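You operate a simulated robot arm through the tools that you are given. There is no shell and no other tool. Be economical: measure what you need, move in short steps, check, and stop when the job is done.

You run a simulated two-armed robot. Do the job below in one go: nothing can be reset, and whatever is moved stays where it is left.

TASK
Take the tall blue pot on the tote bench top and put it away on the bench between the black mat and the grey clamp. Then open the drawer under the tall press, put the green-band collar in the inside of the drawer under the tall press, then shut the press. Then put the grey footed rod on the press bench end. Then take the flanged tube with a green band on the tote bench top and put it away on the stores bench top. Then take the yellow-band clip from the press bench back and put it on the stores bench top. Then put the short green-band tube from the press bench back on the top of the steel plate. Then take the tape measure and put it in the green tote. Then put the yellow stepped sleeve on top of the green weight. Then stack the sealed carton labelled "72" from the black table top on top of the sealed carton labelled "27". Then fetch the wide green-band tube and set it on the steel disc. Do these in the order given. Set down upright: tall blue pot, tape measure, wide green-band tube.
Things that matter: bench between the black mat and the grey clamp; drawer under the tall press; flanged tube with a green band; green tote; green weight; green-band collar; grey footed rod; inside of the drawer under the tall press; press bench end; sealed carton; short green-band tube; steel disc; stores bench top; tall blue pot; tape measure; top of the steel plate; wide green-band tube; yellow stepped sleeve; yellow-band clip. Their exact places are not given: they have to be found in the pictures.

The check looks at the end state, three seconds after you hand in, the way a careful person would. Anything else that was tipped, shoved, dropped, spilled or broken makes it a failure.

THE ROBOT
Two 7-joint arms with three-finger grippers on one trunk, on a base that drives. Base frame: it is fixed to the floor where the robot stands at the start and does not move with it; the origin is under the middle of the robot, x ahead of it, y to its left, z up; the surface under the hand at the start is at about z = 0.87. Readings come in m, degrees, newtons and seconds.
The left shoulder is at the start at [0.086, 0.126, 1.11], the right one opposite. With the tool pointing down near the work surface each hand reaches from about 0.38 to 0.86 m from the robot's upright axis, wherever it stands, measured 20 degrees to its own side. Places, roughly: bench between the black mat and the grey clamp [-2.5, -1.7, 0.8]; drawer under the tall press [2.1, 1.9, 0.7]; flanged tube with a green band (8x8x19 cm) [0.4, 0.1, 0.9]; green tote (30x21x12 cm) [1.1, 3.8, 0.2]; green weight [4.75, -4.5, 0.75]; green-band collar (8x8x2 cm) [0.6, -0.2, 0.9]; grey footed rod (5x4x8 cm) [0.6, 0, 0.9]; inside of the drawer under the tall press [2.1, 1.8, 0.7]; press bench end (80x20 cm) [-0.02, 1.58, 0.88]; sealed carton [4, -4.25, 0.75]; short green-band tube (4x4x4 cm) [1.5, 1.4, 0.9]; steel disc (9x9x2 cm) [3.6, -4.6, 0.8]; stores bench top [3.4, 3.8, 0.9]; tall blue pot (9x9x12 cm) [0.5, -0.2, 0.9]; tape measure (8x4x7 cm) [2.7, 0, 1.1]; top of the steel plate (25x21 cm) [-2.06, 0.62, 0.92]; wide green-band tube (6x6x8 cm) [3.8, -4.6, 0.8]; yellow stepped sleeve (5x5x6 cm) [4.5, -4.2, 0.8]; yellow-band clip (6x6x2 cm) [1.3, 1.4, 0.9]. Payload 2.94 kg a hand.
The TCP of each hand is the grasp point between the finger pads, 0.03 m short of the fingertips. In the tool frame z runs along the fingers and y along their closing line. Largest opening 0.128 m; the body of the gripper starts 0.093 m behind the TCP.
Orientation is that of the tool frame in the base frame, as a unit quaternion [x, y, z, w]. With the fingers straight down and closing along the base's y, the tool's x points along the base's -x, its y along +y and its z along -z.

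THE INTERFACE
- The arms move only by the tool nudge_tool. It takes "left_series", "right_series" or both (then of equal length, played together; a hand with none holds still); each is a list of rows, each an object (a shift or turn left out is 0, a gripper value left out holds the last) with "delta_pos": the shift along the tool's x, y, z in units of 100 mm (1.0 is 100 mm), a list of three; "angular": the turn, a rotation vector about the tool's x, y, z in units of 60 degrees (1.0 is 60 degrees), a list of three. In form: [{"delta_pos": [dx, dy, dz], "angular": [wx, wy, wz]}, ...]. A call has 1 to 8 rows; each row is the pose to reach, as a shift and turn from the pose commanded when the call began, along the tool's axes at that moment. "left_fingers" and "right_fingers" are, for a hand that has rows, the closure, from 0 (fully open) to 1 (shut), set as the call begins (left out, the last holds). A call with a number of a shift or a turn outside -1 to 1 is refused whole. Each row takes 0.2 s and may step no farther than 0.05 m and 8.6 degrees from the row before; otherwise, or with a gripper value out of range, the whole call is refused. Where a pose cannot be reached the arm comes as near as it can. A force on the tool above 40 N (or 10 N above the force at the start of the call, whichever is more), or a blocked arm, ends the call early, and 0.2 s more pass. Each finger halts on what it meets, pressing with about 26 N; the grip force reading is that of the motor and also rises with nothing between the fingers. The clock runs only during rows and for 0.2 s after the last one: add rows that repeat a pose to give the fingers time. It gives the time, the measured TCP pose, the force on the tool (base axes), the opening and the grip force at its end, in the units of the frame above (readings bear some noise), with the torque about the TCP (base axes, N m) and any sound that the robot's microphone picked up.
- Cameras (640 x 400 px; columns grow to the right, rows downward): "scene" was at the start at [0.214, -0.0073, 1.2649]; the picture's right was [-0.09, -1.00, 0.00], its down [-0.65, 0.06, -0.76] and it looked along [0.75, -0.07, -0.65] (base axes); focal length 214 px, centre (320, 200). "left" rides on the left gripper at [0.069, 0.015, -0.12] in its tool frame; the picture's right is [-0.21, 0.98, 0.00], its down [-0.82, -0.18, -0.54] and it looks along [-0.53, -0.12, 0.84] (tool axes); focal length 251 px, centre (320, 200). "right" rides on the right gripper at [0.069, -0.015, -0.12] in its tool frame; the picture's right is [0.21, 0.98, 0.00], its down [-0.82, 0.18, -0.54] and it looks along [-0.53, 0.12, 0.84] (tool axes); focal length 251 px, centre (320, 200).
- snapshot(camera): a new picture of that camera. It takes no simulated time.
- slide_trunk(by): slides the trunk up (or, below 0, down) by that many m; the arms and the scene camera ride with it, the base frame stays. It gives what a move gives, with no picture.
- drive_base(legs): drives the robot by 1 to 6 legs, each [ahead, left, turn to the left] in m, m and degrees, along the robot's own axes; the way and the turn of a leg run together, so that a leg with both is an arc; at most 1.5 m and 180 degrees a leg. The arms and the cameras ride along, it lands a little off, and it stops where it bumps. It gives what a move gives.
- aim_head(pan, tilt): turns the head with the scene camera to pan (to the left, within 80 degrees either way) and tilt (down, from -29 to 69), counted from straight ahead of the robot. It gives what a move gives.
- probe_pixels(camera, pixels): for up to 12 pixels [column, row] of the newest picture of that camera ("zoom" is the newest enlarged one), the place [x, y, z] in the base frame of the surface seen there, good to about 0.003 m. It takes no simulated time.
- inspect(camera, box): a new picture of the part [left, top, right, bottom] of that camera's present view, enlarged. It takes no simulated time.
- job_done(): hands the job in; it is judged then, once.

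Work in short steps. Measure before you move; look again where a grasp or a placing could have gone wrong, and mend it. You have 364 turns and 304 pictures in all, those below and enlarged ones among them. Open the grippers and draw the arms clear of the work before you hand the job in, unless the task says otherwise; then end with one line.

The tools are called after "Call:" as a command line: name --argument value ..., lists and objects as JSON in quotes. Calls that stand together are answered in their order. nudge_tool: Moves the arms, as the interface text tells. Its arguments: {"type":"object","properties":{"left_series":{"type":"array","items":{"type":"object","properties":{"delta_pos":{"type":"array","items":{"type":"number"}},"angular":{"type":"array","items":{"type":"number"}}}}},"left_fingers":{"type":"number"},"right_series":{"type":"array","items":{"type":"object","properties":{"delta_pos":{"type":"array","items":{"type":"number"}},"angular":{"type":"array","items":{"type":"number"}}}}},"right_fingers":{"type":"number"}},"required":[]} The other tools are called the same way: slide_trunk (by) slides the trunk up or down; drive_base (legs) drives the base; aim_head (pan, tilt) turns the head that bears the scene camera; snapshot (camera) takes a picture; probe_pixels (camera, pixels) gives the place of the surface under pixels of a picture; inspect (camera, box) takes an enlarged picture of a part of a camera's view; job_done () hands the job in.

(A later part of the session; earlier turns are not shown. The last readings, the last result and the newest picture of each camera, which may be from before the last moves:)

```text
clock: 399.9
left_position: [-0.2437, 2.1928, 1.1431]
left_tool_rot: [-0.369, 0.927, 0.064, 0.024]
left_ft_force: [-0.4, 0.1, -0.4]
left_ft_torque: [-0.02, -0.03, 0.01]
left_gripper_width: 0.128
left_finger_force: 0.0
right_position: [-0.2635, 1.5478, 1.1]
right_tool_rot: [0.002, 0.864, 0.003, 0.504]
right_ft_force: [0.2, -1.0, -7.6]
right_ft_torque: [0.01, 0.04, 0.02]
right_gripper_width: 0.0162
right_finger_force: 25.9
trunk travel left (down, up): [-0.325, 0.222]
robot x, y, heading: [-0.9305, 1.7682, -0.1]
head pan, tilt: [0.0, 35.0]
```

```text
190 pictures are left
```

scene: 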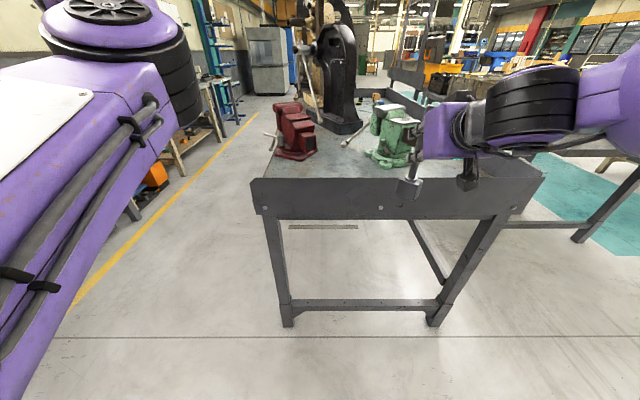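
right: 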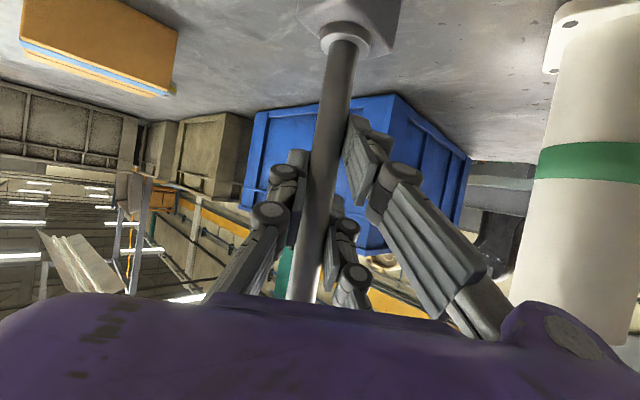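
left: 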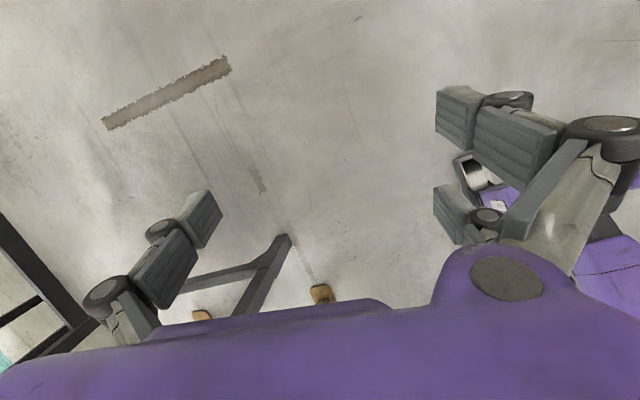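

Measuring the bench end: lip, surface and vises.

Call:
inspect --camera "scene" --box '[240, 90, 560, 240]'

Call:
probe_pixels --camera "scene" --pixels '[[258, 180], [340, 180], [380, 181], [340, 170], [345, 160], [300, 168], [300, 155], [380, 160], [400, 168], [355, 145], [275, 150], [380, 178]]'

```text
2.00 times, centred on (400, 165) of scene
```

zoom: 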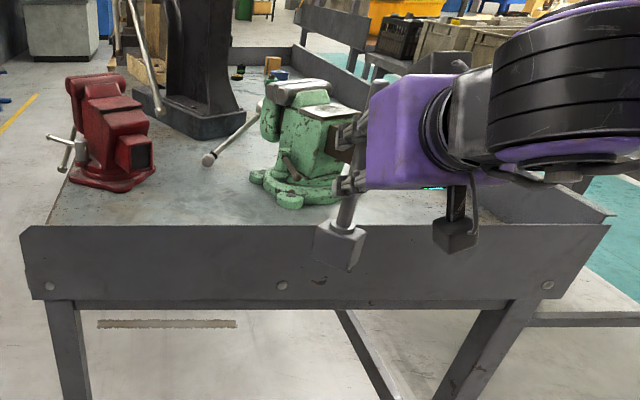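

```text
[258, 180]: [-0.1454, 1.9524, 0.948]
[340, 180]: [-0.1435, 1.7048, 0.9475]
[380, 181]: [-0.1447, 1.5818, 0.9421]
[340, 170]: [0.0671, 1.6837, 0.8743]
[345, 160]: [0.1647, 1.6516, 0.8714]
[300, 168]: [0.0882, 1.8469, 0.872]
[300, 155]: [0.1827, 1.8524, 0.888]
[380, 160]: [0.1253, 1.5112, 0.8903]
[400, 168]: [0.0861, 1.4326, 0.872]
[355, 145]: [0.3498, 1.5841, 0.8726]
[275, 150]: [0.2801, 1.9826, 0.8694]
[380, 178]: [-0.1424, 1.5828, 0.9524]
```

Lip top z≈0.95, surface 0.872. I raise 4 cm, then drive ahead 0.26 and left 0.07.

Call:
nudge_tool --right_series '[{"delta_pos": [-0.35, 0, -0.2]}, {"delta_pos": [-0.35, 0, -0.2]}]'

Call:
drive_base --legs '[[0, 0.07, 0], [0.26, 0, 0]]'

Call:
snapshot --camera "scene"

Call:
snapshot --camera "right"

```text
clock: 400.5
left_position: [-0.2421, 2.1925, 1.143]
left_tool_rot: [-0.369, 0.927, 0.064, 0.023]
left_ft_force: [0.5, -0.1, 0.3]
left_ft_torque: [0.04, 0.07, -0.01]
left_gripper_width: 0.1281
left_finger_force: 0.2
right_position: [-0.264, 1.5459, 1.1401]
right_tool_rot: [0.003, 0.864, 0.003, 0.503]
right_ft_force: [0.3, -0.4, -7.2]
right_ft_torque: [-0.04, 0.04, 0.02]
right_gripper_width: 0.0162
right_finger_force: 26.0
trunk travel left (down, up): [-0.325, 0.222]
robot x, y, heading: [-0.9347, 1.7722, -0.0]
head pan, tilt: [0.0, 35.0]
```

```text
clock: 403.3
left_position: [0.0162, 2.261, 1.1439]
left_tool_rot: [-0.369, 0.927, 0.063, 0.024]
left_ft_force: [1.3, 0.4, -0.3]
left_ft_torque: [0.03, 0.04, 0.03]
left_gripper_width: 0.1279
left_finger_force: 0.1
right_position: [-0.0053, 1.6167, 1.1405]
right_tool_rot: [0.002, 0.864, 0.003, 0.504]
right_ft_force: [0.0, 0.0, -8.3]
right_ft_torque: [-0.01, 0.05, 0.0]
right_gripper_width: 0.0158
right_finger_force: 26.5
trunk travel left (down, up): [-0.325, 0.222]
robot x, y, heading: [-0.6766, 1.8355, -0.0]
head pan, tilt: [0.0, 35.0]
```

```text
188 pictures are left
```

scene: 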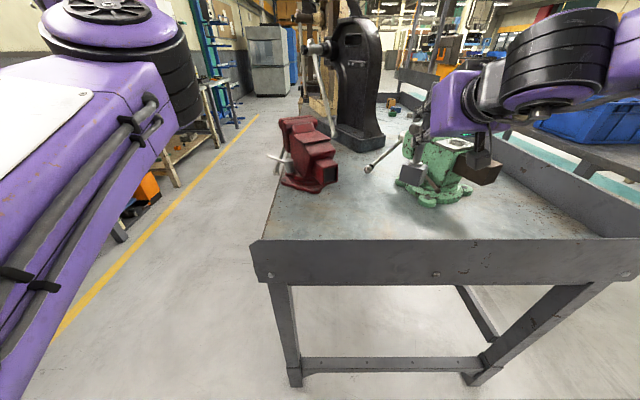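

```text
187 pictures are left
```

right: 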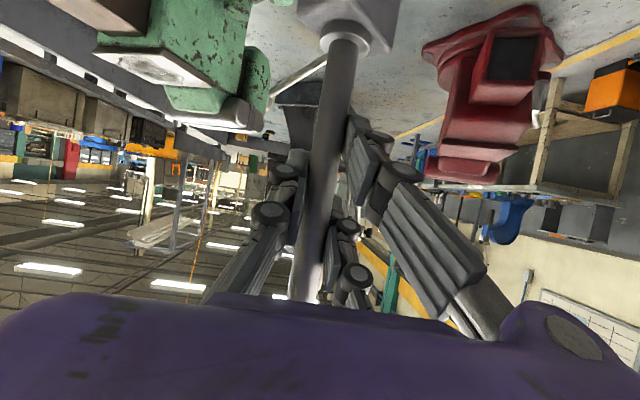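

Clear of the vises. Lowering the rod to the bench.

Call:
nudge_tool --right_series '[{"delta_pos": [0.35, 0, 0.2]}, {"delta_pos": [0.7, 0, 0.4]}, {"delta_pos": [0.87, 0, 0.49]}]'

Call:
nudge_tool --right_series '[{"delta_pos": [0.15, 0, 0.085]}, {"delta_pos": [0.26, 0, 0.147]}, {"delta_pos": [0.3, 0, 0.17]}]'

Call:
inspect --camera "scene" --box '[320, 100, 560, 270]'

```text
clock: 404.1
left_position: [0.0168, 2.2607, 1.1437]
left_tool_rot: [-0.369, 0.927, 0.063, 0.024]
left_ft_force: [-0.3, 0.8, -0.8]
left_ft_torque: [0.02, 0.03, 0.02]
left_gripper_width: 0.1281
left_finger_force: 0.0
right_position: [-0.0045, 1.6166, 1.0398]
right_tool_rot: [0.002, 0.864, 0.004, 0.503]
right_ft_force: [0.2, 0.3, -7.7]
right_ft_torque: [0.02, 0.03, -0.02]
right_gripper_width: 0.0159
right_finger_force: 26.2
trunk travel left (down, up): [-0.325, 0.222]
robot x, y, heading: [-0.6736, 1.8385, -0.0]
head pan, tilt: [0.0, 35.0]
```

```text
clock: 404.9
left_position: [0.0163, 2.261, 1.1426]
left_tool_rot: [-0.368, 0.927, 0.064, 0.023]
left_ft_force: [0.3, 0.1, 0.6]
left_ft_torque: [0.0, 0.02, -0.01]
left_gripper_width: 0.1276
left_finger_force: 0.1
right_position: [-0.0069, 1.6176, 1.0066]
right_tool_rot: [0.003, 0.864, 0.003, 0.504]
right_ft_force: [0.2, -0.3, -8.1]
right_ft_torque: [-0.01, 0.04, -0.04]
right_gripper_width: 0.0159
right_finger_force: 25.9
trunk travel left (down, up): [-0.325, 0.222]
robot x, y, heading: [-0.6709, 1.8356, -0.4]
head pan, tilt: [0.0, 35.0]
```

```text
2.35 times, centred on (440, 185) of scene
```

zoom: 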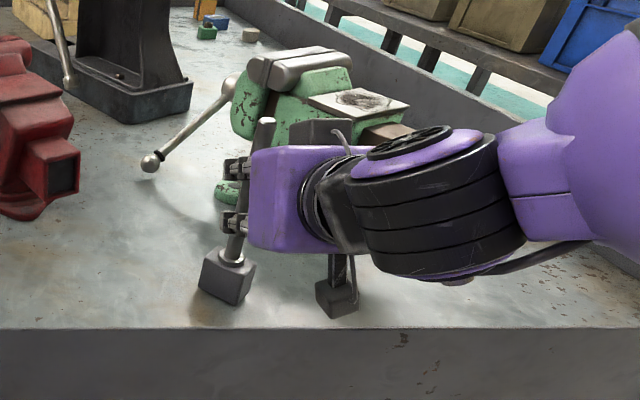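

Almost down. Small steps to contact.

Call:
nudge_tool --right_series '[{"delta_pos": [0.03, 0, 0.016]}, {"delta_pos": [0.05, 0, 0.03]}, {"delta_pos": [0.07, 0, 0.04]}]'

```text
clock: 405.7
left_position: [0.0164, 2.2609, 1.1456]
left_tool_rot: [-0.368, 0.927, 0.064, 0.024]
left_ft_force: [0.1, -0.1, 0.7]
left_ft_torque: [0.03, 0.02, -0.02]
left_gripper_width: 0.1279
left_finger_force: 0.1
right_position: [-0.0056, 1.6182, 1.0017]
right_tool_rot: [0.003, 0.862, 0.003, 0.507]
right_ft_force: [-1.3, -4.0, 8.6]
right_ft_torque: [0.05, 0.01, -0.01]
right_gripper_width: 0.0162
right_finger_force: 26.3
trunk travel left (down, up): [-0.325, 0.222]
robot x, y, heading: [-0.6717, 1.8354, -0.2]
head pan, tilt: [0.0, 35.0]
```

Contact. Opening and withdrawing along the tool axis.

Call:
nudge_tool --right_series '[{"delta_pos": [0, 0, 0]}, {"delta_pos": [0, 0, 0]}, {"delta_pos": [0, 0, -0.3]}, {"delta_pos": [0, 0, -0.7]}, {"delta_pos": [0, 0, -1]}]' --right_fingers 0.3

Call:
drive_base --legs '[[-0.3, 0, 0]]'

Call:
snapshot --camera "scene"

```text
clock: 406.9
left_position: [0.0155, 2.2617, 1.1441]
left_tool_rot: [-0.369, 0.927, 0.064, 0.025]
left_ft_force: [0.3, -0.4, -0.1]
left_ft_torque: [-0.01, 0.04, -0.01]
left_gripper_width: 0.1279
left_finger_force: 0.2
right_position: [-0.0936, 1.6173, 1.0477]
right_tool_rot: [0.003, 0.863, 0.003, 0.505]
right_ft_force: [0.8, 0.0, -0.5]
right_ft_torque: [-0.02, 0.03, 0.04]
right_gripper_width: 0.0898
right_finger_force: 0.1
trunk travel left (down, up): [-0.325, 0.222]
robot x, y, heading: [-0.6725, 1.8363, -0.2]
head pan, tilt: [0.0, 35.0]
```

```text
clock: 408.9
left_position: [-0.2846, 2.2621, 1.1444]
left_tool_rot: [-0.368, 0.927, 0.063, 0.024]
left_ft_force: [-0.5, 0.6, -0.9]
left_ft_torque: [-0.04, -0.02, 0.01]
left_gripper_width: 0.1275
left_finger_force: 0.0
right_position: [-0.3913, 1.6169, 1.0472]
right_tool_rot: [0.003, 0.863, 0.002, 0.505]
right_ft_force: [-0.8, 0.6, 0.0]
right_ft_torque: [-0.01, 0.01, 0.02]
right_gripper_width: 0.0898
right_finger_force: 0.1
trunk travel left (down, up): [-0.325, 0.222]
robot x, y, heading: [-0.972, 1.8401, -0.4]
head pan, tilt: [0.0, 35.0]
```

```text
185 pictures are left
```

scene: 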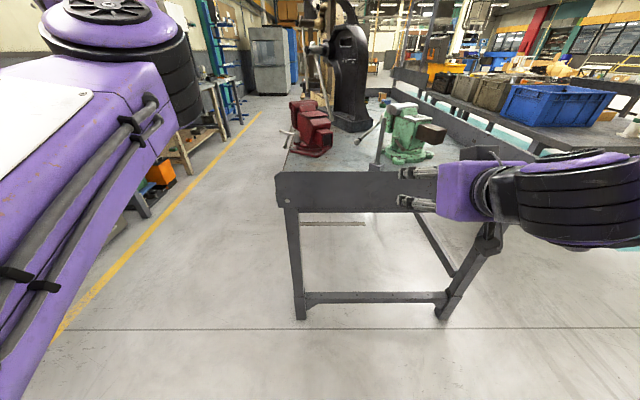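

Rod stands on the bench end. I restore the right hand to pointing down and go to the tote bench for the flanged tube.

Call:
nudge_tool --right_series '[{"angular": [0, 0.14, 0]}, {"angular": [0, 0.28, 0]}, {"angular": [0, 0.42, 0]}, {"angular": [0, 0.56, 0], "delta_pos": [-0.2, 0, -0.1]}, {"angular": [0, 0.7, 0], "delta_pos": [-0.4, 0, -0.2]}, {"angular": [0, 0.84, 0], "delta_pos": [-0.6, 0, -0.3]}, {"angular": [0, 0.98, 0], "delta_pos": [-0.8, 0, -0.4]}, {"angular": [0, 1.0, 0], "delta_pos": [-0.9, 0, -0.5]}]' --right_fingers 0

Call:
inspect --camera "scene" --box '[270, 90, 450, 220]'

Call:
drive_base --legs '[[0, -1.0, 0], [0, -0.55, 0]]'

Call:
snapshot --camera "scene"

```text
clock: 410.7
left_position: [-0.2847, 2.2616, 1.144]
left_tool_rot: [-0.368, 0.927, 0.064, 0.024]
left_ft_force: [1.1, -1.1, 0.3]
left_ft_torque: [0.01, -0.02, 0.05]
left_gripper_width: 0.1279
left_finger_force: 0.0
right_position: [-0.3926, 1.6171, 1.1518]
right_tool_rot: [0.0, 1.0, 0.004, 0.004]
right_ft_force: [-0.3, 0.1, 0.0]
right_ft_torque: [0.03, -0.01, 0.0]
right_gripper_width: 0.1279
right_finger_force: 0.1
trunk travel left (down, up): [-0.325, 0.222]
robot x, y, heading: [-0.9695, 1.8374, -0.2]
head pan, tilt: [0.0, 35.0]
```

```text
3.08 times, centred on (360, 155) of scene
```

zoom: 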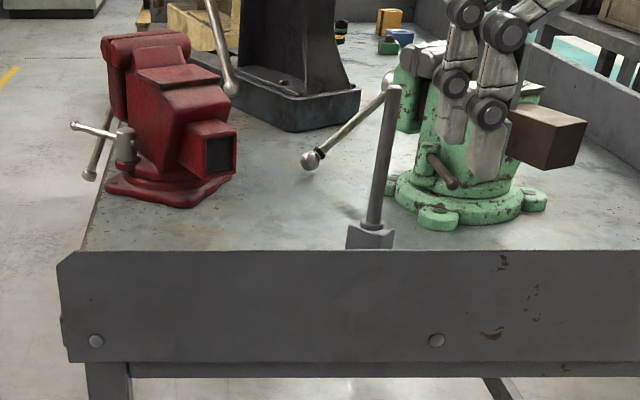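

```text
clock: 424.8
left_position: [-0.2762, 0.7178, 1.1444]
left_tool_rot: [-0.376, 0.924, 0.063, 0.023]
left_ft_force: [0.1, 0.1, 0.0]
left_ft_torque: [0.02, -0.03, 0.01]
left_gripper_width: 0.128
left_finger_force: 0.1
right_position: [-0.3734, 0.0703, 1.1493]
right_tool_rot: [-0.006, 1.0, 0.004, 0.006]
right_ft_force: [-0.5, 0.4, -0.2]
right_ft_torque: [0.0, 0.0, 0.02]
right_gripper_width: 0.128
right_finger_force: 0.0
trunk travel left (down, up): [-0.325, 0.222]
robot x, y, heading: [-0.958, 0.2836, 0.6]
head pan, tilt: [0.0, 35.0]
```

```text
183 pictures are left
```

scene: 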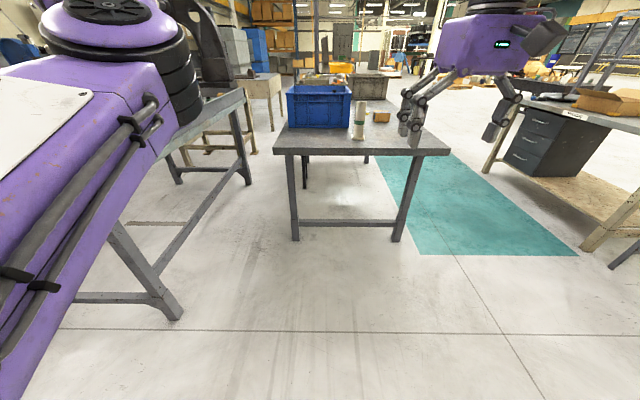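

Rod is fine. Driving ahead so the right hand is over the tube.

Call:
drive_base --legs '[[0.8, 0, -0.5]]'

Call:
snapshot --camera "right"

Call:
snapshot --camera "scene"

```text
clock: 429.1
left_position: [0.5202, 0.7253, 1.1439]
left_tool_rot: [-0.375, 0.924, 0.063, 0.023]
left_ft_force: [-0.3, -0.4, 0.1]
left_ft_torque: [0.02, 0.03, -0.06]
left_gripper_width: 0.1281
left_finger_force: 0.1
right_position: [0.4203, 0.0779, 1.1517]
right_tool_rot: [-0.006, 1.0, 0.004, 0.005]
right_ft_force: [0.1, -0.4, -0.4]
right_ft_torque: [0.04, 0.02, -0.05]
right_gripper_width: 0.1277
right_finger_force: 0.1
trunk travel left (down, up): [-0.325, 0.222]
robot x, y, heading: [-0.1617, 0.2885, 0.2]
head pan, tilt: [0.0, 35.0]
```

```text
182 pictures are left
```

right: 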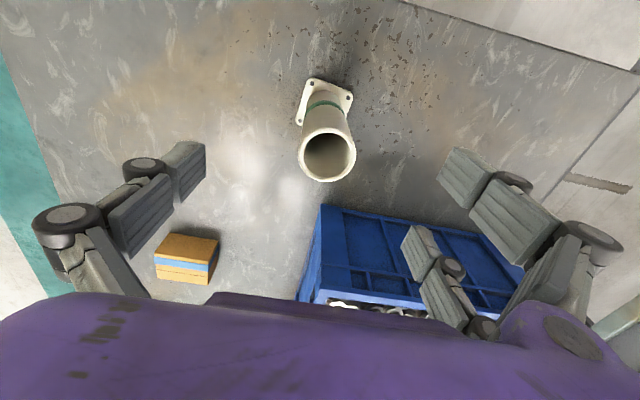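

```text
181 pictures are left
```

scene: 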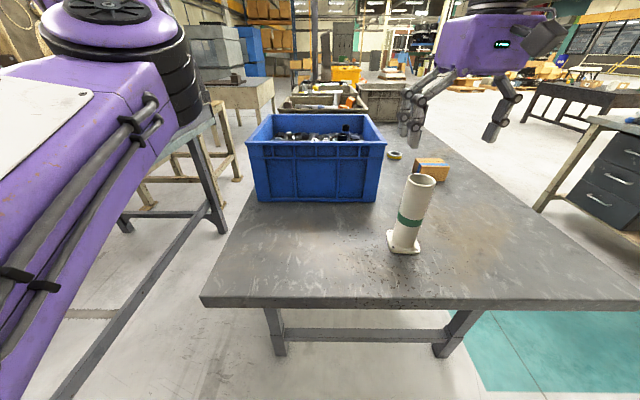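

Call:
probe_pixels --camera "right" --pixels '[[300, 157], [354, 157], [327, 131], [327, 180], [305, 90], [350, 100], [318, 81]]'

```text
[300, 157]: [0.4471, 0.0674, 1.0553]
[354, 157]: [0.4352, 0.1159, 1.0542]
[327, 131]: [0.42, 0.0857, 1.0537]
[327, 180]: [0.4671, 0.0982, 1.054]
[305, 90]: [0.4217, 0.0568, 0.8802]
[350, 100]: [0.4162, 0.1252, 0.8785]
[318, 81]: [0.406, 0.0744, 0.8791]
```

Tube centre (0.4425, 0.0915), top 1.054. Aligning, descending and gripping the top.

Call:
nudge_tool --right_series '[{"delta_pos": [-0.22, 0.135, 0.1]}, {"delta_pos": [-0.22, 0.135, 0.5]}, {"delta_pos": [-0.22, 0.135, 0.9]}, {"delta_pos": [-0.22, 0.135, 1]}]'

Call:
nudge_tool --right_series '[{"delta_pos": [0, 0, 0.35]}, {"delta_pos": [0, 0, 0.35]}]'

Call:
nudge_tool --right_series '[{"delta_pos": [0, 0, 0]}, {"delta_pos": [0, 0, 0]}, {"delta_pos": [0, 0, 0]}, {"delta_pos": [0, 0, 0]}]' --right_fingers 1

Call:
nudge_tool --right_series '[{"delta_pos": [0, 0, -0.3]}, {"delta_pos": [0, 0, -0.7]}, {"delta_pos": [0, 0, -1]}]'

Call:
snapshot --camera "scene"

```text
clock: 430.1
left_position: [0.5201, 0.7249, 1.1433]
left_tool_rot: [-0.375, 0.925, 0.064, 0.023]
left_ft_force: [0.5, -0.2, 0.3]
left_ft_torque: [0.0, 0.01, 0.0]
left_gripper_width: 0.1279
left_finger_force: 0.0
right_position: [0.4423, 0.092, 1.0528]
right_tool_rot: [-0.007, 1.0, 0.004, 0.005]
right_ft_force: [0.2, -0.2, 0.5]
right_ft_torque: [-0.04, 0.0, -0.01]
right_gripper_width: 0.1278
right_finger_force: 0.1
trunk travel left (down, up): [-0.325, 0.222]
robot x, y, heading: [-0.161, 0.291, 0.6]
head pan, tilt: [0.0, 35.0]
```

```text
clock: 430.6
left_position: [0.5181, 0.7255, 1.1441]
left_tool_rot: [-0.376, 0.924, 0.064, 0.023]
left_ft_force: [-0.6, 0.2, -0.5]
left_ft_torque: [-0.03, -0.01, -0.01]
left_gripper_width: 0.128
left_finger_force: 0.0
right_position: [0.4423, 0.0924, 1.0151]
right_tool_rot: [-0.007, 1.0, 0.005, 0.005]
right_ft_force: [0.7, 0.2, -0.3]
right_ft_torque: [0.0, -0.01, 0.01]
right_gripper_width: 0.128
right_finger_force: 0.1
trunk travel left (down, up): [-0.325, 0.222]
robot x, y, heading: [-0.1616, 0.2926, 0.5]
head pan, tilt: [0.0, 35.0]
```

```text
clock: 431.6
left_position: [0.5198, 0.7246, 1.1449]
left_tool_rot: [-0.375, 0.925, 0.064, 0.023]
left_ft_force: [0.6, -0.1, -0.9]
left_ft_torque: [0.02, 0.0, 0.02]
left_gripper_width: 0.1278
left_finger_force: 0.0
right_position: [0.4436, 0.0905, 1.0147]
right_tool_rot: [-0.006, 1.0, 0.005, 0.006]
right_ft_force: [-1.7, -2.0, 1.2]
right_ft_torque: [-0.08, 0.07, -0.01]
right_gripper_width: 0.049
right_finger_force: 26.1
trunk travel left (down, up): [-0.325, 0.222]
robot x, y, heading: [-0.1629, 0.2921, 0.6]
head pan, tilt: [0.0, 35.0]
```

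```text
clock: 432.4
left_position: [0.5208, 0.7256, 1.1438]
left_tool_rot: [-0.375, 0.925, 0.064, 0.024]
left_ft_force: [0.5, 0.3, 0.4]
left_ft_torque: [-0.02, 0.01, 0.01]
left_gripper_width: 0.128
left_finger_force: 0.0
right_position: [0.4439, 0.0899, 1.1154]
right_tool_rot: [-0.006, 1.0, 0.005, 0.005]
right_ft_force: [-0.4, 0.5, -3.8]
right_ft_torque: [-0.02, 0.01, 0.03]
right_gripper_width: 0.0483
right_finger_force: 26.0
trunk travel left (down, up): [-0.325, 0.222]
robot x, y, heading: [-0.1656, 0.2891, 0.6]
head pan, tilt: [0.0, 35.0]
```

```text
180 pictures are left
```

scene: 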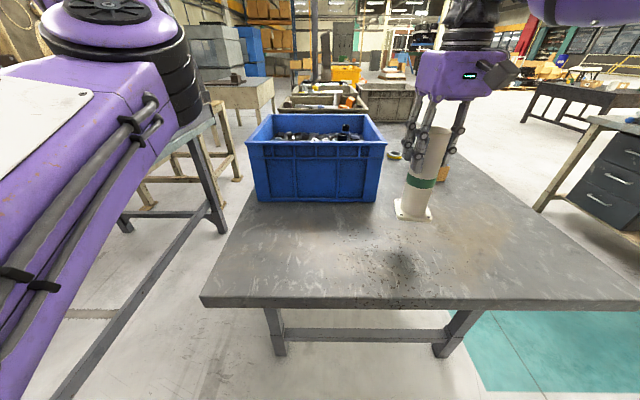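

Tube held. Backing out, going north along x≈-0.95, then east along the lane.

Call:
drive_base --legs '[[-0.8, 0, 0], [0, 1.25, 0], [0, 1.2, 0], [1.3, 0, 0], [1.3, 0, 0]]'

Call:
aim_head --pan 15 --tilt 20

Call:
snapshot --camera "scene"

```text
clock: 469.9
left_position: [2.1642, 3.3515, 1.1435]
left_tool_rot: [-0.409, 0.91, 0.064, 0.021]
left_ft_force: [0.0, 0.7, 0.3]
left_ft_torque: [-0.01, 0.03, -0.03]
left_gripper_width: 0.1281
left_finger_force: 0.0
right_position: [2.1351, 2.7129, 1.115]
right_tool_rot: [-0.044, 0.999, 0.005, 0.004]
right_ft_force: [-0.4, -0.1, -4.7]
right_ft_torque: [0.01, -0.01, -0.01]
right_gripper_width: 0.0475
right_finger_force: 25.8
trunk travel left (down, up): [-0.325, 0.222]
robot x, y, heading: [1.5157, 2.8662, 5.0]
head pan, tilt: [0.0, 35.0]
```

```text
clock: 470.6
left_position: [2.1652, 3.3515, 1.1444]
left_tool_rot: [-0.41, 0.91, 0.065, 0.02]
left_ft_force: [-0.1, -0.4, -0.3]
left_ft_torque: [-0.03, 0.01, 0.0]
left_gripper_width: 0.1278
left_finger_force: 0.0
right_position: [2.1356, 2.7137, 1.1146]
right_tool_rot: [-0.044, 0.999, 0.005, 0.004]
right_ft_force: [0.6, -0.3, -4.1]
right_ft_torque: [-0.01, -0.01, 0.04]
right_gripper_width: 0.0476
right_finger_force: 26.3
trunk travel left (down, up): [-0.325, 0.222]
robot x, y, heading: [1.5164, 2.8723, 4.9]
head pan, tilt: [15.0, 20.0]
```

```text
179 pictures are left
```

scene: 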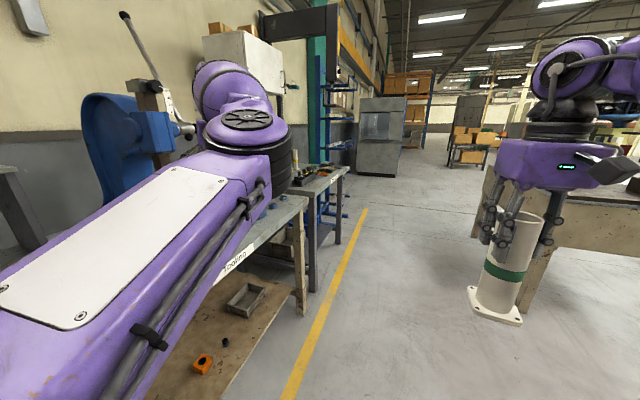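

The left hand is close over the tooling bench; I straighten, shift right 0.25 and advance, then look left at the stores bench.

Call:
drive_base --legs '[[0, -0.25, -5], [1.2, 0, 0]]'

Call:
aim_head --pan 15 --tilt 30

Call:
snapshot --camera "scene"

```text
clock: 479.2
left_position: [3.4148, 3.0634, 1.1438]
left_tool_rot: [-0.378, 0.923, 0.063, 0.023]
left_ft_force: [0.1, -0.6, 0.6]
left_ft_torque: [-0.04, -0.01, 0.0]
left_gripper_width: 0.1279
left_finger_force: 0.1
right_position: [3.3412, 2.4276, 1.1146]
right_tool_rot: [-0.011, 1.0, 0.005, 0.004]
right_ft_force: [0.3, -0.3, -4.5]
right_ft_torque: [-0.02, 0.02, 0.01]
right_gripper_width: 0.0475
right_finger_force: 25.9
trunk travel left (down, up): [-0.325, 0.222]
robot x, y, heading: [2.7321, 2.6274, 1.0]
head pan, tilt: [15.0, 20.0]
```

```text
clock: 479.9
left_position: [3.4132, 3.0626, 1.1432]
left_tool_rot: [-0.379, 0.923, 0.064, 0.023]
left_ft_force: [-0.2, 0.6, 0.6]
left_ft_torque: [-0.03, 0.02, 0.01]
left_gripper_width: 0.1281
left_finger_force: 0.1
right_position: [3.342, 2.4293, 1.1139]
right_tool_rot: [-0.01, 1.0, 0.005, 0.004]
right_ft_force: [-0.5, -0.2, -4.5]
right_ft_torque: [0.03, 0.0, 0.03]
right_gripper_width: 0.0473
right_finger_force: 26.2
trunk travel left (down, up): [-0.325, 0.222]
robot x, y, heading: [2.7334, 2.6261, 0.9]
head pan, tilt: [15.0, 30.0]
```

```text
178 pictures are left
```

scene: 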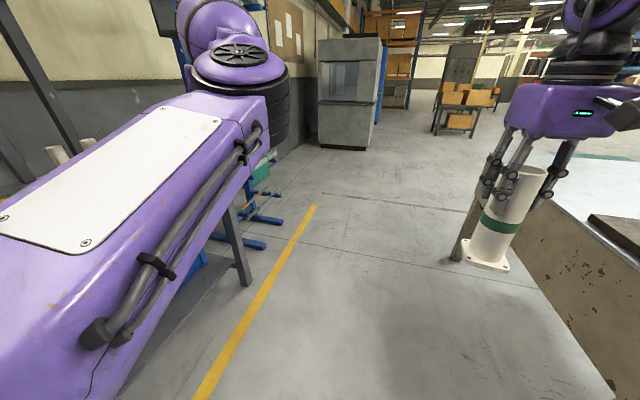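

I move a little further from the bench and turn to face it.

Call:
drive_base --legs '[[0.15, -0.2, 0], [0, 0, 88]]'

Call:
aim_head --pan 0 --tilt 25

Call:
snapshot --camera "scene"

```text
clock: 486.1
left_position: [2.4691, 3.1185, 1.144]
left_tool_rot: [0.914, -0.401, -0.062, 0.028]
left_ft_force: [0.2, -1.4, -0.4]
left_ft_torque: [0.02, -0.03, 0.01]
left_gripper_width: 0.128
left_finger_force: 0.0
right_position: [3.1012, 3.0265, 1.1149]
right_tool_rot: [-0.703, 0.711, 0.006, 0.0]
right_ft_force: [-0.4, -1.1, -5.0]
right_ft_torque: [-0.02, 0.0, 0.04]
right_gripper_width: 0.0471
right_finger_force: 26.4
trunk travel left (down, up): [-0.325, 0.222]
robot x, y, heading: [2.8861, 2.4274, 89.1]
head pan, tilt: [15.0, 30.0]
```

```text
clock: 486.8
left_position: [2.47, 3.1184, 1.1447]
left_tool_rot: [0.914, -0.399, -0.062, 0.028]
left_ft_force: [0.1, -0.5, -0.2]
left_ft_torque: [-0.03, 0.0, 0.01]
left_gripper_width: 0.1279
left_finger_force: 0.1
right_position: [3.1005, 3.0266, 1.1153]
right_tool_rot: [-0.703, 0.711, 0.007, 0.0]
right_ft_force: [-0.1, -0.4, -4.6]
right_ft_torque: [0.02, 0.01, 0.0]
right_gripper_width: 0.0476
right_finger_force: 25.9
trunk travel left (down, up): [-0.325, 0.222]
robot x, y, heading: [2.8837, 2.422, 89.2]
head pan, tilt: [0.0, 25.0]
```

```text
177 pictures are left
```

scene: 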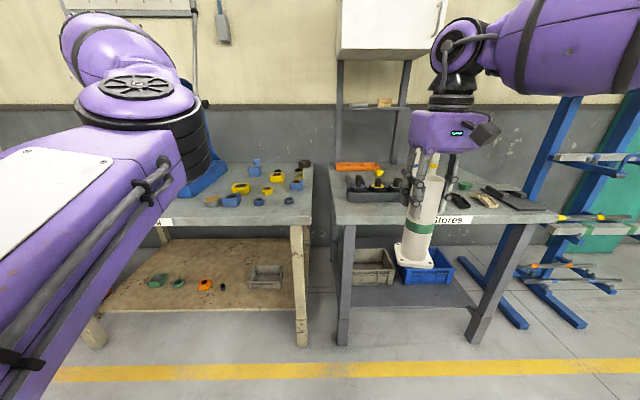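

The "Stores" bench is ahead-right. I enlarge and probe to find free space.

Call:
inspect --camera "scene" --box '[320, 140, 580, 250]'

Call:
probe_pixels --camera "scene" --pixels '[[335, 220], [350, 210], [370, 212], [395, 212], [450, 213], [475, 208], [520, 213], [550, 215], [350, 193], [400, 195], [450, 200], [333, 180]]'

```text
2.46 times, centred on (450, 195) of scene
```

zoom: 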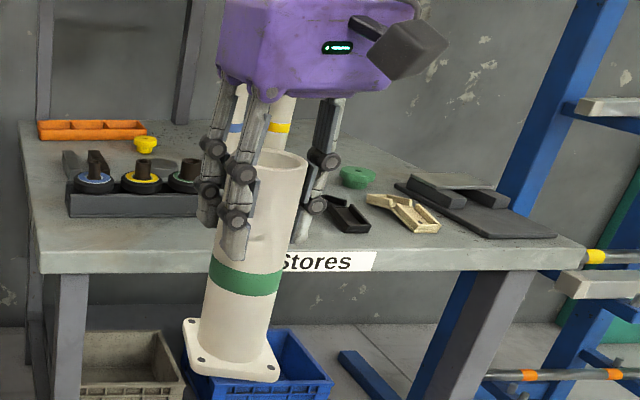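

```text
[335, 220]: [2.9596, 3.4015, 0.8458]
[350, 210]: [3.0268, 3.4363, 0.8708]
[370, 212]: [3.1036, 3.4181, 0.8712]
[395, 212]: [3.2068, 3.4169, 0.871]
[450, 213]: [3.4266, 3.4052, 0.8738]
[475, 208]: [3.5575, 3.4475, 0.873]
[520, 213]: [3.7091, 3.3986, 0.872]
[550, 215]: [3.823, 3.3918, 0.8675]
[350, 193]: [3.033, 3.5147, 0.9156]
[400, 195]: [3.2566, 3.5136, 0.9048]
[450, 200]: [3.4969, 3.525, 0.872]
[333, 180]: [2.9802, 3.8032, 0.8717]
```

Viewing the bench from the right hand camera.

Call:
snapshot --camera "right"

Call:
drive_base --legs '[[0.1, -0.3, 0]]'

Call:
aim_head --pan -5 --tilt 35

Call:
snapshot --camera "scene"

```text
175 pictures are left
```

right: 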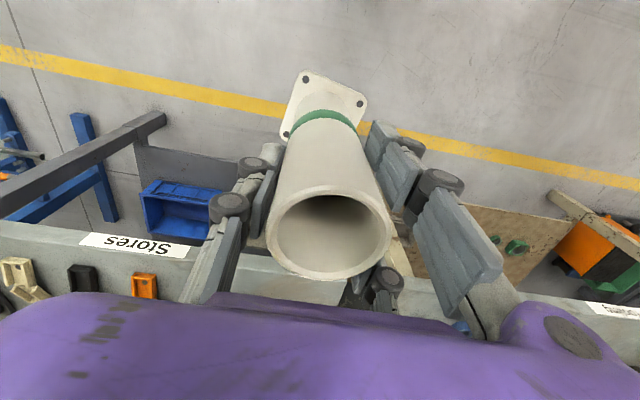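

```text
clock: 490.1
left_position: [2.7744, 3.2149, 1.1437]
left_tool_rot: [0.913, -0.401, -0.061, 0.028]
left_ft_force: [0.4, 0.2, 0.5]
left_ft_torque: [0.01, 0.01, -0.01]
left_gripper_width: 0.1278
left_finger_force: 0.0
right_position: [3.4061, 3.1202, 1.1158]
right_tool_rot: [-0.702, 0.712, 0.007, 0.0]
right_ft_force: [0.2, 0.2, -4.4]
right_ft_torque: [0.0, 0.0, 0.0]
right_gripper_width: 0.0471
right_finger_force: 26.2
trunk travel left (down, up): [-0.325, 0.222]
robot x, y, heading: [3.189, 2.5214, 89.0]
head pan, tilt: [0.0, 25.0]
```

```text
clock: 490.8
left_position: [2.7746, 3.2148, 1.1433]
left_tool_rot: [0.913, -0.402, -0.061, 0.027]
left_ft_force: [0.0, -0.3, 0.0]
left_ft_torque: [-0.01, 0.0, -0.02]
left_gripper_width: 0.128
left_finger_force: 0.0
right_position: [3.4068, 3.1204, 1.1151]
right_tool_rot: [-0.702, 0.712, 0.006, -0.001]
right_ft_force: [0.0, -0.6, -3.1]
right_ft_torque: [-0.02, -0.05, 0.01]
right_gripper_width: 0.0475
right_finger_force: 25.8
trunk travel left (down, up): [-0.325, 0.222]
robot x, y, heading: [3.1906, 2.5205, 89.1]
head pan, tilt: [-5.0, 35.0]
```

```text
174 pictures are left
```

scene: 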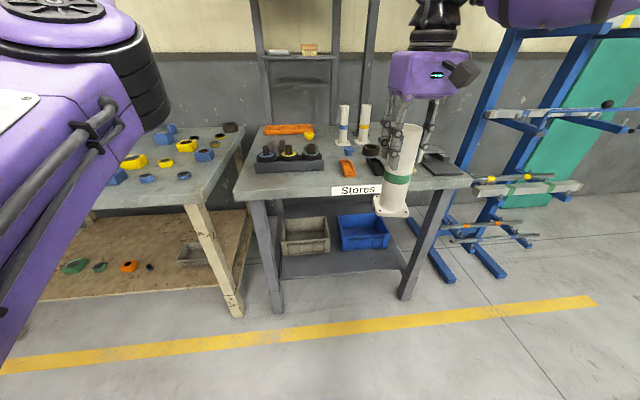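

Call:
inspect --camera "scene" --box '[230, 90, 480, 210]'

Call:
probe_pixels --camera "zoom" --pixels '[[235, 205], [280, 175], [290, 210], [270, 140], [100, 190], [240, 185], [310, 205], [340, 150], [200, 130], [235, 110], [90, 120], [270, 190]]'

```text
2.56 times, centred on (355, 150) of scene
```

zoom: 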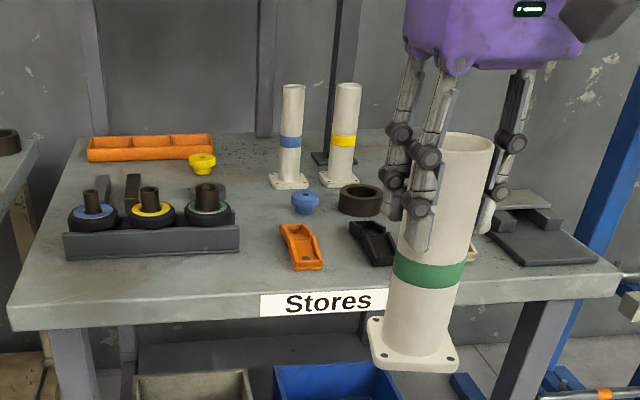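

```text
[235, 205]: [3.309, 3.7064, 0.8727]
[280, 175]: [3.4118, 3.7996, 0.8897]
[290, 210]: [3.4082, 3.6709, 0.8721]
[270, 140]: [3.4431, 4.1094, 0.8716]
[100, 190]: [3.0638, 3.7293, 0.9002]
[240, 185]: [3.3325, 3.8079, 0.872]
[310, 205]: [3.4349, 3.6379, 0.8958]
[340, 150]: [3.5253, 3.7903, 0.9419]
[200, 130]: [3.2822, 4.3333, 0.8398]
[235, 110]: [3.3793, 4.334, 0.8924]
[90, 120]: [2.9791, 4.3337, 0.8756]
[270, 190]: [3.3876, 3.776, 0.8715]
```

Free area seems to be left of the blue-band tube. Probing the holder's and neighbours' extents.

Call:
probe_pixels --camera "zoom" --pixels '[[238, 245], [238, 222], [225, 200], [215, 165], [190, 170], [272, 185], [292, 205], [285, 225], [250, 170], [225, 180], [255, 220], [250, 250]]'

```text
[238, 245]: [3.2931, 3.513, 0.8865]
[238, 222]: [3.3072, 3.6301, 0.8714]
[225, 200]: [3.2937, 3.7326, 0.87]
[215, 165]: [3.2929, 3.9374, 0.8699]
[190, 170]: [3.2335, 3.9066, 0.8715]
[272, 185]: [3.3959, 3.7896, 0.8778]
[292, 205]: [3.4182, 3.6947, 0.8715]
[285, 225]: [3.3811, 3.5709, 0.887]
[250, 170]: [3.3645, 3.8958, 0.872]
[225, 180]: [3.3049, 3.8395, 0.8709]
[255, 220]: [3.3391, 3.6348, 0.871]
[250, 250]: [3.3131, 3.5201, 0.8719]
```

Free spot around (3.28, 3.74). I raise the tube 8 cm, drive in, then extend and lower.

Call:
nudge_tool --right_series '[{"delta_pos": [0, 0, -0.4]}, {"delta_pos": [0, 0, -0.8]}]'

Call:
drive_base --legs '[[0, 0.11, 0], [0.38, 0, 1]]'

Call:
snapshot --camera "scene"

```text
clock: 491.4
left_position: [2.7754, 3.2154, 1.1436]
left_tool_rot: [0.913, -0.401, -0.062, 0.028]
left_ft_force: [0.0, -0.2, -0.3]
left_ft_torque: [-0.01, 0.02, 0.0]
left_gripper_width: 0.1283
left_finger_force: 0.1
right_position: [3.416, 3.1196, 1.1961]
right_tool_rot: [-0.701, 0.713, 0.006, -0.001]
right_ft_force: [0.1, 1.0, -4.5]
right_ft_torque: [-0.02, -0.01, 0.0]
right_gripper_width: 0.0473
right_finger_force: 26.1
right hand out of reach, approached as far as the arm can: row 2
trunk travel left (down, up): [-0.325, 0.222]
robot x, y, heading: [3.1883, 2.5201, 89.2]
head pan, tilt: [-5.0, 35.0]
```

```text
clock: 495.0
left_position: [2.6571, 3.5884, 1.1428]
left_tool_rot: [0.917, -0.393, -0.061, 0.028]
left_ft_force: [-0.4, 0.3, 0.3]
left_ft_torque: [-0.02, 0.02, -0.03]
left_gripper_width: 0.1281
left_finger_force: 0.2
right_position: [3.2992, 3.5058, 1.197]
right_tool_rot: [0.708, -0.706, -0.006, 0.0]
right_ft_force: [0.2, 0.3, -4.6]
right_ft_torque: [0.0, -0.01, -0.02]
right_gripper_width: 0.0472
right_finger_force: 25.9
trunk travel left (down, up): [-0.325, 0.222]
robot x, y, heading: [3.0819, 2.9045, 90.1]
head pan, tilt: [-5.0, 35.0]
```

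```text
172 pictures are left
```

scene: 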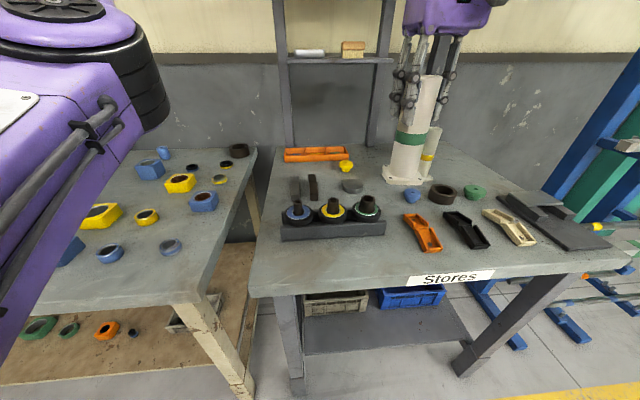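

Extending over the bench (keeping the tube bottom ≥1.0 m).

Call:
nudge_tool --right_series '[{"delta_pos": [-0.35, 0.1, 0.2]}, {"delta_pos": [-0.7, 0.19, 0.4]}, {"delta_pos": [-1, 0.19, 0.4]}]'

Call:
nudge_tool --right_series '[{"delta_pos": [-0.45, 0, 0]}, {"delta_pos": [-0.9, 0, 0]}, {"delta_pos": [-1, 0, 0.1]}]'

Call:
nudge_tool --right_series '[{"delta_pos": [-0.34, 0, 0]}, {"delta_pos": [-0.34, 0, 0.4]}, {"delta_pos": [-0.34, 0, 0.8]}]'

Call:
snapshot --camera "scene"

Call:
snapshot --camera "right"

```text
clock: 495.8
left_position: [2.6565, 3.5879, 1.1436]
left_tool_rot: [0.917, -0.392, -0.061, 0.028]
left_ft_force: [0.9, -0.3, -0.2]
left_ft_torque: [0.02, 0.02, 0.03]
left_gripper_width: 0.1279
left_finger_force: 0.0
right_position: [3.3242, 3.5351, 1.1565]
right_tool_rot: [0.708, -0.706, -0.006, 0.001]
right_ft_force: [0.3, 1.0, -4.1]
right_ft_torque: [0.02, -0.05, 0.0]
right_gripper_width: 0.0473
right_finger_force: 25.8
right hand out of reach, approached as far as the arm can: row 1, 2, 3
trunk travel left (down, up): [-0.325, 0.222]
robot x, y, heading: [3.0835, 2.9013, 90.1]
head pan, tilt: [-5.0, 35.0]
```

```text
clock: 496.6
left_position: [2.6568, 3.589, 1.1442]
left_tool_rot: [0.917, -0.393, -0.062, 0.029]
left_ft_force: [0.9, 0.6, -0.8]
left_ft_torque: [0.02, 0.04, -0.03]
left_gripper_width: 0.1281
left_finger_force: 0.0
right_position: [3.3599, 3.5557, 1.1403]
right_tool_rot: [0.708, -0.706, -0.006, 0.0]
right_ft_force: [-1.1, 0.5, -3.2]
right_ft_torque: [0.02, -0.01, 0.0]
right_gripper_width: 0.047
right_finger_force: 26.1
right hand out of reach, approached as far as the arm can: row 1, 2, 3
trunk travel left (down, up): [-0.325, 0.222]
robot x, y, heading: [3.081, 2.9033, 90.0]
head pan, tilt: [-5.0, 35.0]
```

```text
clock: 497.4
left_position: [2.6549, 3.5897, 1.1425]
left_tool_rot: [0.917, -0.393, -0.061, 0.029]
left_ft_force: [-0.1, 0.0, -0.6]
left_ft_torque: [-0.05, -0.03, 0.01]
left_gripper_width: 0.1278
left_finger_force: 0.1
right_position: [3.3677, 3.5821, 1.0709]
right_tool_rot: [0.709, -0.705, -0.006, 0.0]
right_ft_force: [-0.5, 0.7, -3.4]
right_ft_torque: [0.01, -0.04, 0.01]
right_gripper_width: 0.0473
right_finger_force: 26.4
right hand out of reach, approached as far as the arm can: row 1, 2, 3
trunk travel left (down, up): [-0.325, 0.222]
robot x, y, heading: [3.0819, 2.9014, 90.0]
head pan, tilt: [-5.0, 35.0]
```

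```text
171 pictures are left
```

scene: 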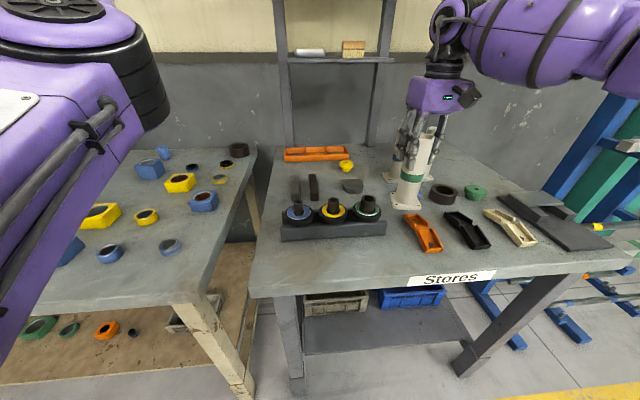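

```text
170 pictures are left
```

right: 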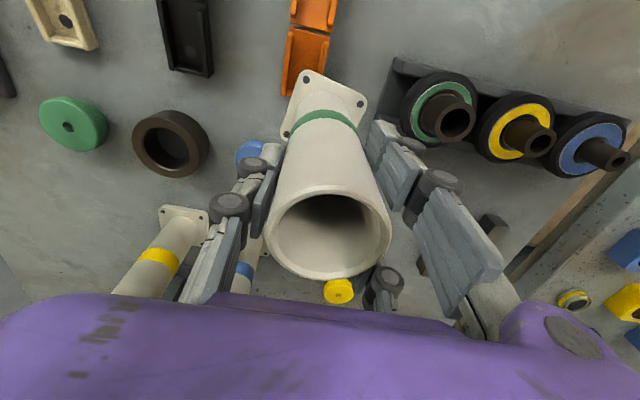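

Reach limit: I must bring the base closer. First probing the wheel-holder heights.

Call:
probe_pixels --camera "scene" --pixels '[[368, 198], [378, 212], [358, 212], [334, 202], [297, 205], [387, 225], [352, 185], [345, 163], [423, 228], [312, 180]]'

```text
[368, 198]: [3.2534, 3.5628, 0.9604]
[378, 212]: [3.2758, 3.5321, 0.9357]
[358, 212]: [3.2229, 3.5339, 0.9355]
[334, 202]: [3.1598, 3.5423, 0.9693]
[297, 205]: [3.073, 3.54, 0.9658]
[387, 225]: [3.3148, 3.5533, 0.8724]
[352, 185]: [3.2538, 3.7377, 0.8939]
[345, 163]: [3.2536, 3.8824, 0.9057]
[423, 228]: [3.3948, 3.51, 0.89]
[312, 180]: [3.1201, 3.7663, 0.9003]
```

Target refined to (3.325, 3.72), between the grey piece and the blue-band tube. Raising, then shifting the base left 0.04 and ahead 0.14.

Call:
nudge_tool --right_series '[{"delta_pos": [0, 0, -0.3]}, {"delta_pos": [0.1, 0, -0.5]}]'

Call:
drive_base --legs '[[0, 0.04, 0], [0.14, 0, 0]]'

Call:
snapshot --camera "right"

Call:
snapshot --camera "scene"

```text
clock: 498.0
left_position: [2.656, 3.5877, 1.1437]
left_tool_rot: [0.918, -0.392, -0.062, 0.029]
left_ft_force: [-0.5, -0.6, -0.2]
left_ft_torque: [0.0, 0.0, 0.01]
left_gripper_width: 0.128
left_finger_force: 0.0
right_position: [3.376, 3.5701, 1.1251]
right_tool_rot: [0.708, -0.707, -0.007, -0.002]
right_ft_force: [-0.5, 0.0, -4.2]
right_ft_torque: [0.05, -0.03, -0.04]
right_gripper_width: 0.0471
right_finger_force: 25.7
right hand out of reach, approached as far as the arm can: row 1, 2
trunk travel left (down, up): [-0.325, 0.222]
robot x, y, heading: [3.0831, 2.9024, 89.9]
head pan, tilt: [-5.0, 35.0]
```

```text
clock: 500.0
left_position: [2.6185, 3.7288, 1.144]
left_tool_rot: [0.917, -0.393, -0.062, 0.028]
left_ft_force: [-0.2, 0.9, 0.2]
left_ft_torque: [-0.02, -0.06, 0.02]
left_gripper_width: 0.1278
left_finger_force: 0.1
right_position: [3.338, 3.7095, 1.1243]
right_tool_rot: [-0.707, 0.707, 0.008, 0.001]
right_ft_force: [-0.1, 0.0, -4.8]
right_ft_torque: [0.0, 0.01, -0.01]
right_gripper_width: 0.0473
right_finger_force: 26.3
trunk travel left (down, up): [-0.325, 0.222]
robot x, y, heading: [3.0473, 3.0413, 89.8]
head pan, tilt: [-5.0, 35.0]
```

```text
169 pictures are left
```

right: 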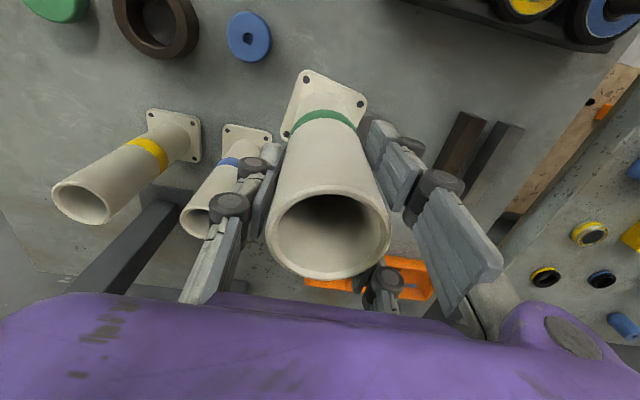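

```text
168 pictures are left
```

scene: 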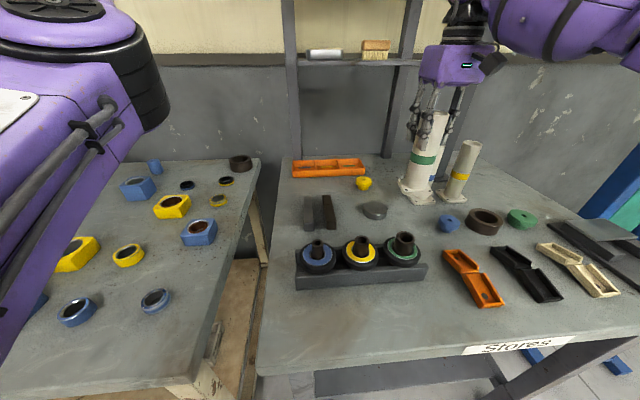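

Probing the blue-band tube and grey piece to choose the exact drop.

Call:
probe_pixels --camera "right" --pixels '[[228, 128], [268, 138], [245, 145], [200, 225], [248, 36], [465, 130]]'

Call:
probe_pixels --camera "scene" --pixels '[[375, 208], [388, 212], [362, 212], [363, 182], [420, 205], [402, 195], [433, 200], [449, 222]]'

```text
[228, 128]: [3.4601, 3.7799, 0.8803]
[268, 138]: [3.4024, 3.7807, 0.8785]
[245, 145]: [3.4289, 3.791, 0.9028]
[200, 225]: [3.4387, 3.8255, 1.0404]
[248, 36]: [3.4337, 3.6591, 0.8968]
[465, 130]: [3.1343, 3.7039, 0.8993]
```

```text
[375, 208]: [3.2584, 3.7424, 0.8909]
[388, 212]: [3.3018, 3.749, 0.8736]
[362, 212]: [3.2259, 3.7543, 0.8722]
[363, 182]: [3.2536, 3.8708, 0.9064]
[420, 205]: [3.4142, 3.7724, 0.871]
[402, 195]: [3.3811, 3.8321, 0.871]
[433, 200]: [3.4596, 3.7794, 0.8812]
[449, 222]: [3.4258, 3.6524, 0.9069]
```

Best spot: (3.34, 3.665). Moving back 4.5 cm and lowering to contact.

Call:
nudge_tool --right_series '[{"delta_pos": [0.45, 0, 0]}, {"delta_pos": [0.45, 0, 0.4]}, {"delta_pos": [0.45, 0, 0.8]}, {"delta_pos": [0.45, 0, 1]}]'

Call:
snapshot --camera "scene"

Call:
nudge_tool --right_series '[{"delta_pos": [0, 0, 0.04]}, {"delta_pos": [0, 0, 0.07]}, {"delta_pos": [0, 0, 0.1]}]'

```text
clock: 501.0
left_position: [2.6181, 3.7288, 1.1442]
left_tool_rot: [0.917, -0.393, -0.062, 0.028]
left_ft_force: [-0.6, 0.3, -0.3]
left_ft_torque: [-0.01, 0.0, 0.02]
left_gripper_width: 0.1283
left_finger_force: 0.1
right_position: [3.3398, 3.6647, 1.0216]
right_tool_rot: [0.707, -0.707, -0.008, 0.001]
right_ft_force: [0.1, 0.0, -3.9]
right_ft_torque: [0.0, 0.0, 0.0]
right_gripper_width: 0.047
right_finger_force: 25.6
trunk travel left (down, up): [-0.325, 0.222]
robot x, y, heading: [3.0491, 3.0402, 89.9]
head pan, tilt: [-5.0, 35.0]
```

```text
167 pictures are left
```

scene: 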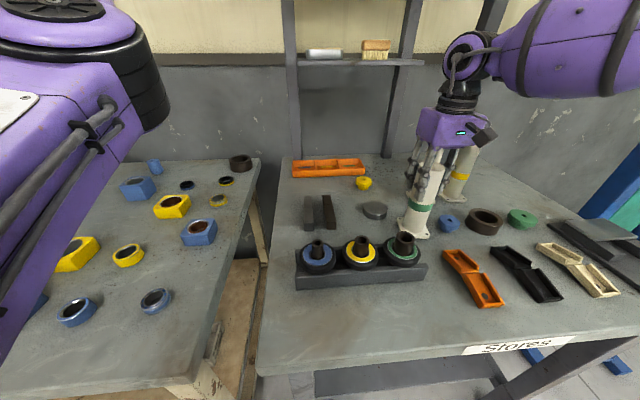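

```text
clock: 501.8
left_position: [2.6194, 3.7287, 1.1453]
left_tool_rot: [0.917, -0.393, -0.061, 0.029]
left_ft_force: [-0.4, 0.3, 0.1]
left_ft_torque: [-0.03, 0.03, 0.0]
left_gripper_width: 0.1277
left_finger_force: 0.0
right_position: [3.3387, 3.665, 1.0157]
right_tool_rot: [-0.706, 0.708, 0.009, 0.002]
right_ft_force: [3.4, -0.7, 8.0]
right_ft_torque: [0.3, -0.1, -0.04]
right_gripper_width: 0.0473
right_finger_force: 26.1
trunk travel left (down, up): [-0.325, 0.222]
robot x, y, heading: [3.0435, 3.0414, 90.1]
head pan, tilt: [-5.0, 35.0]
```

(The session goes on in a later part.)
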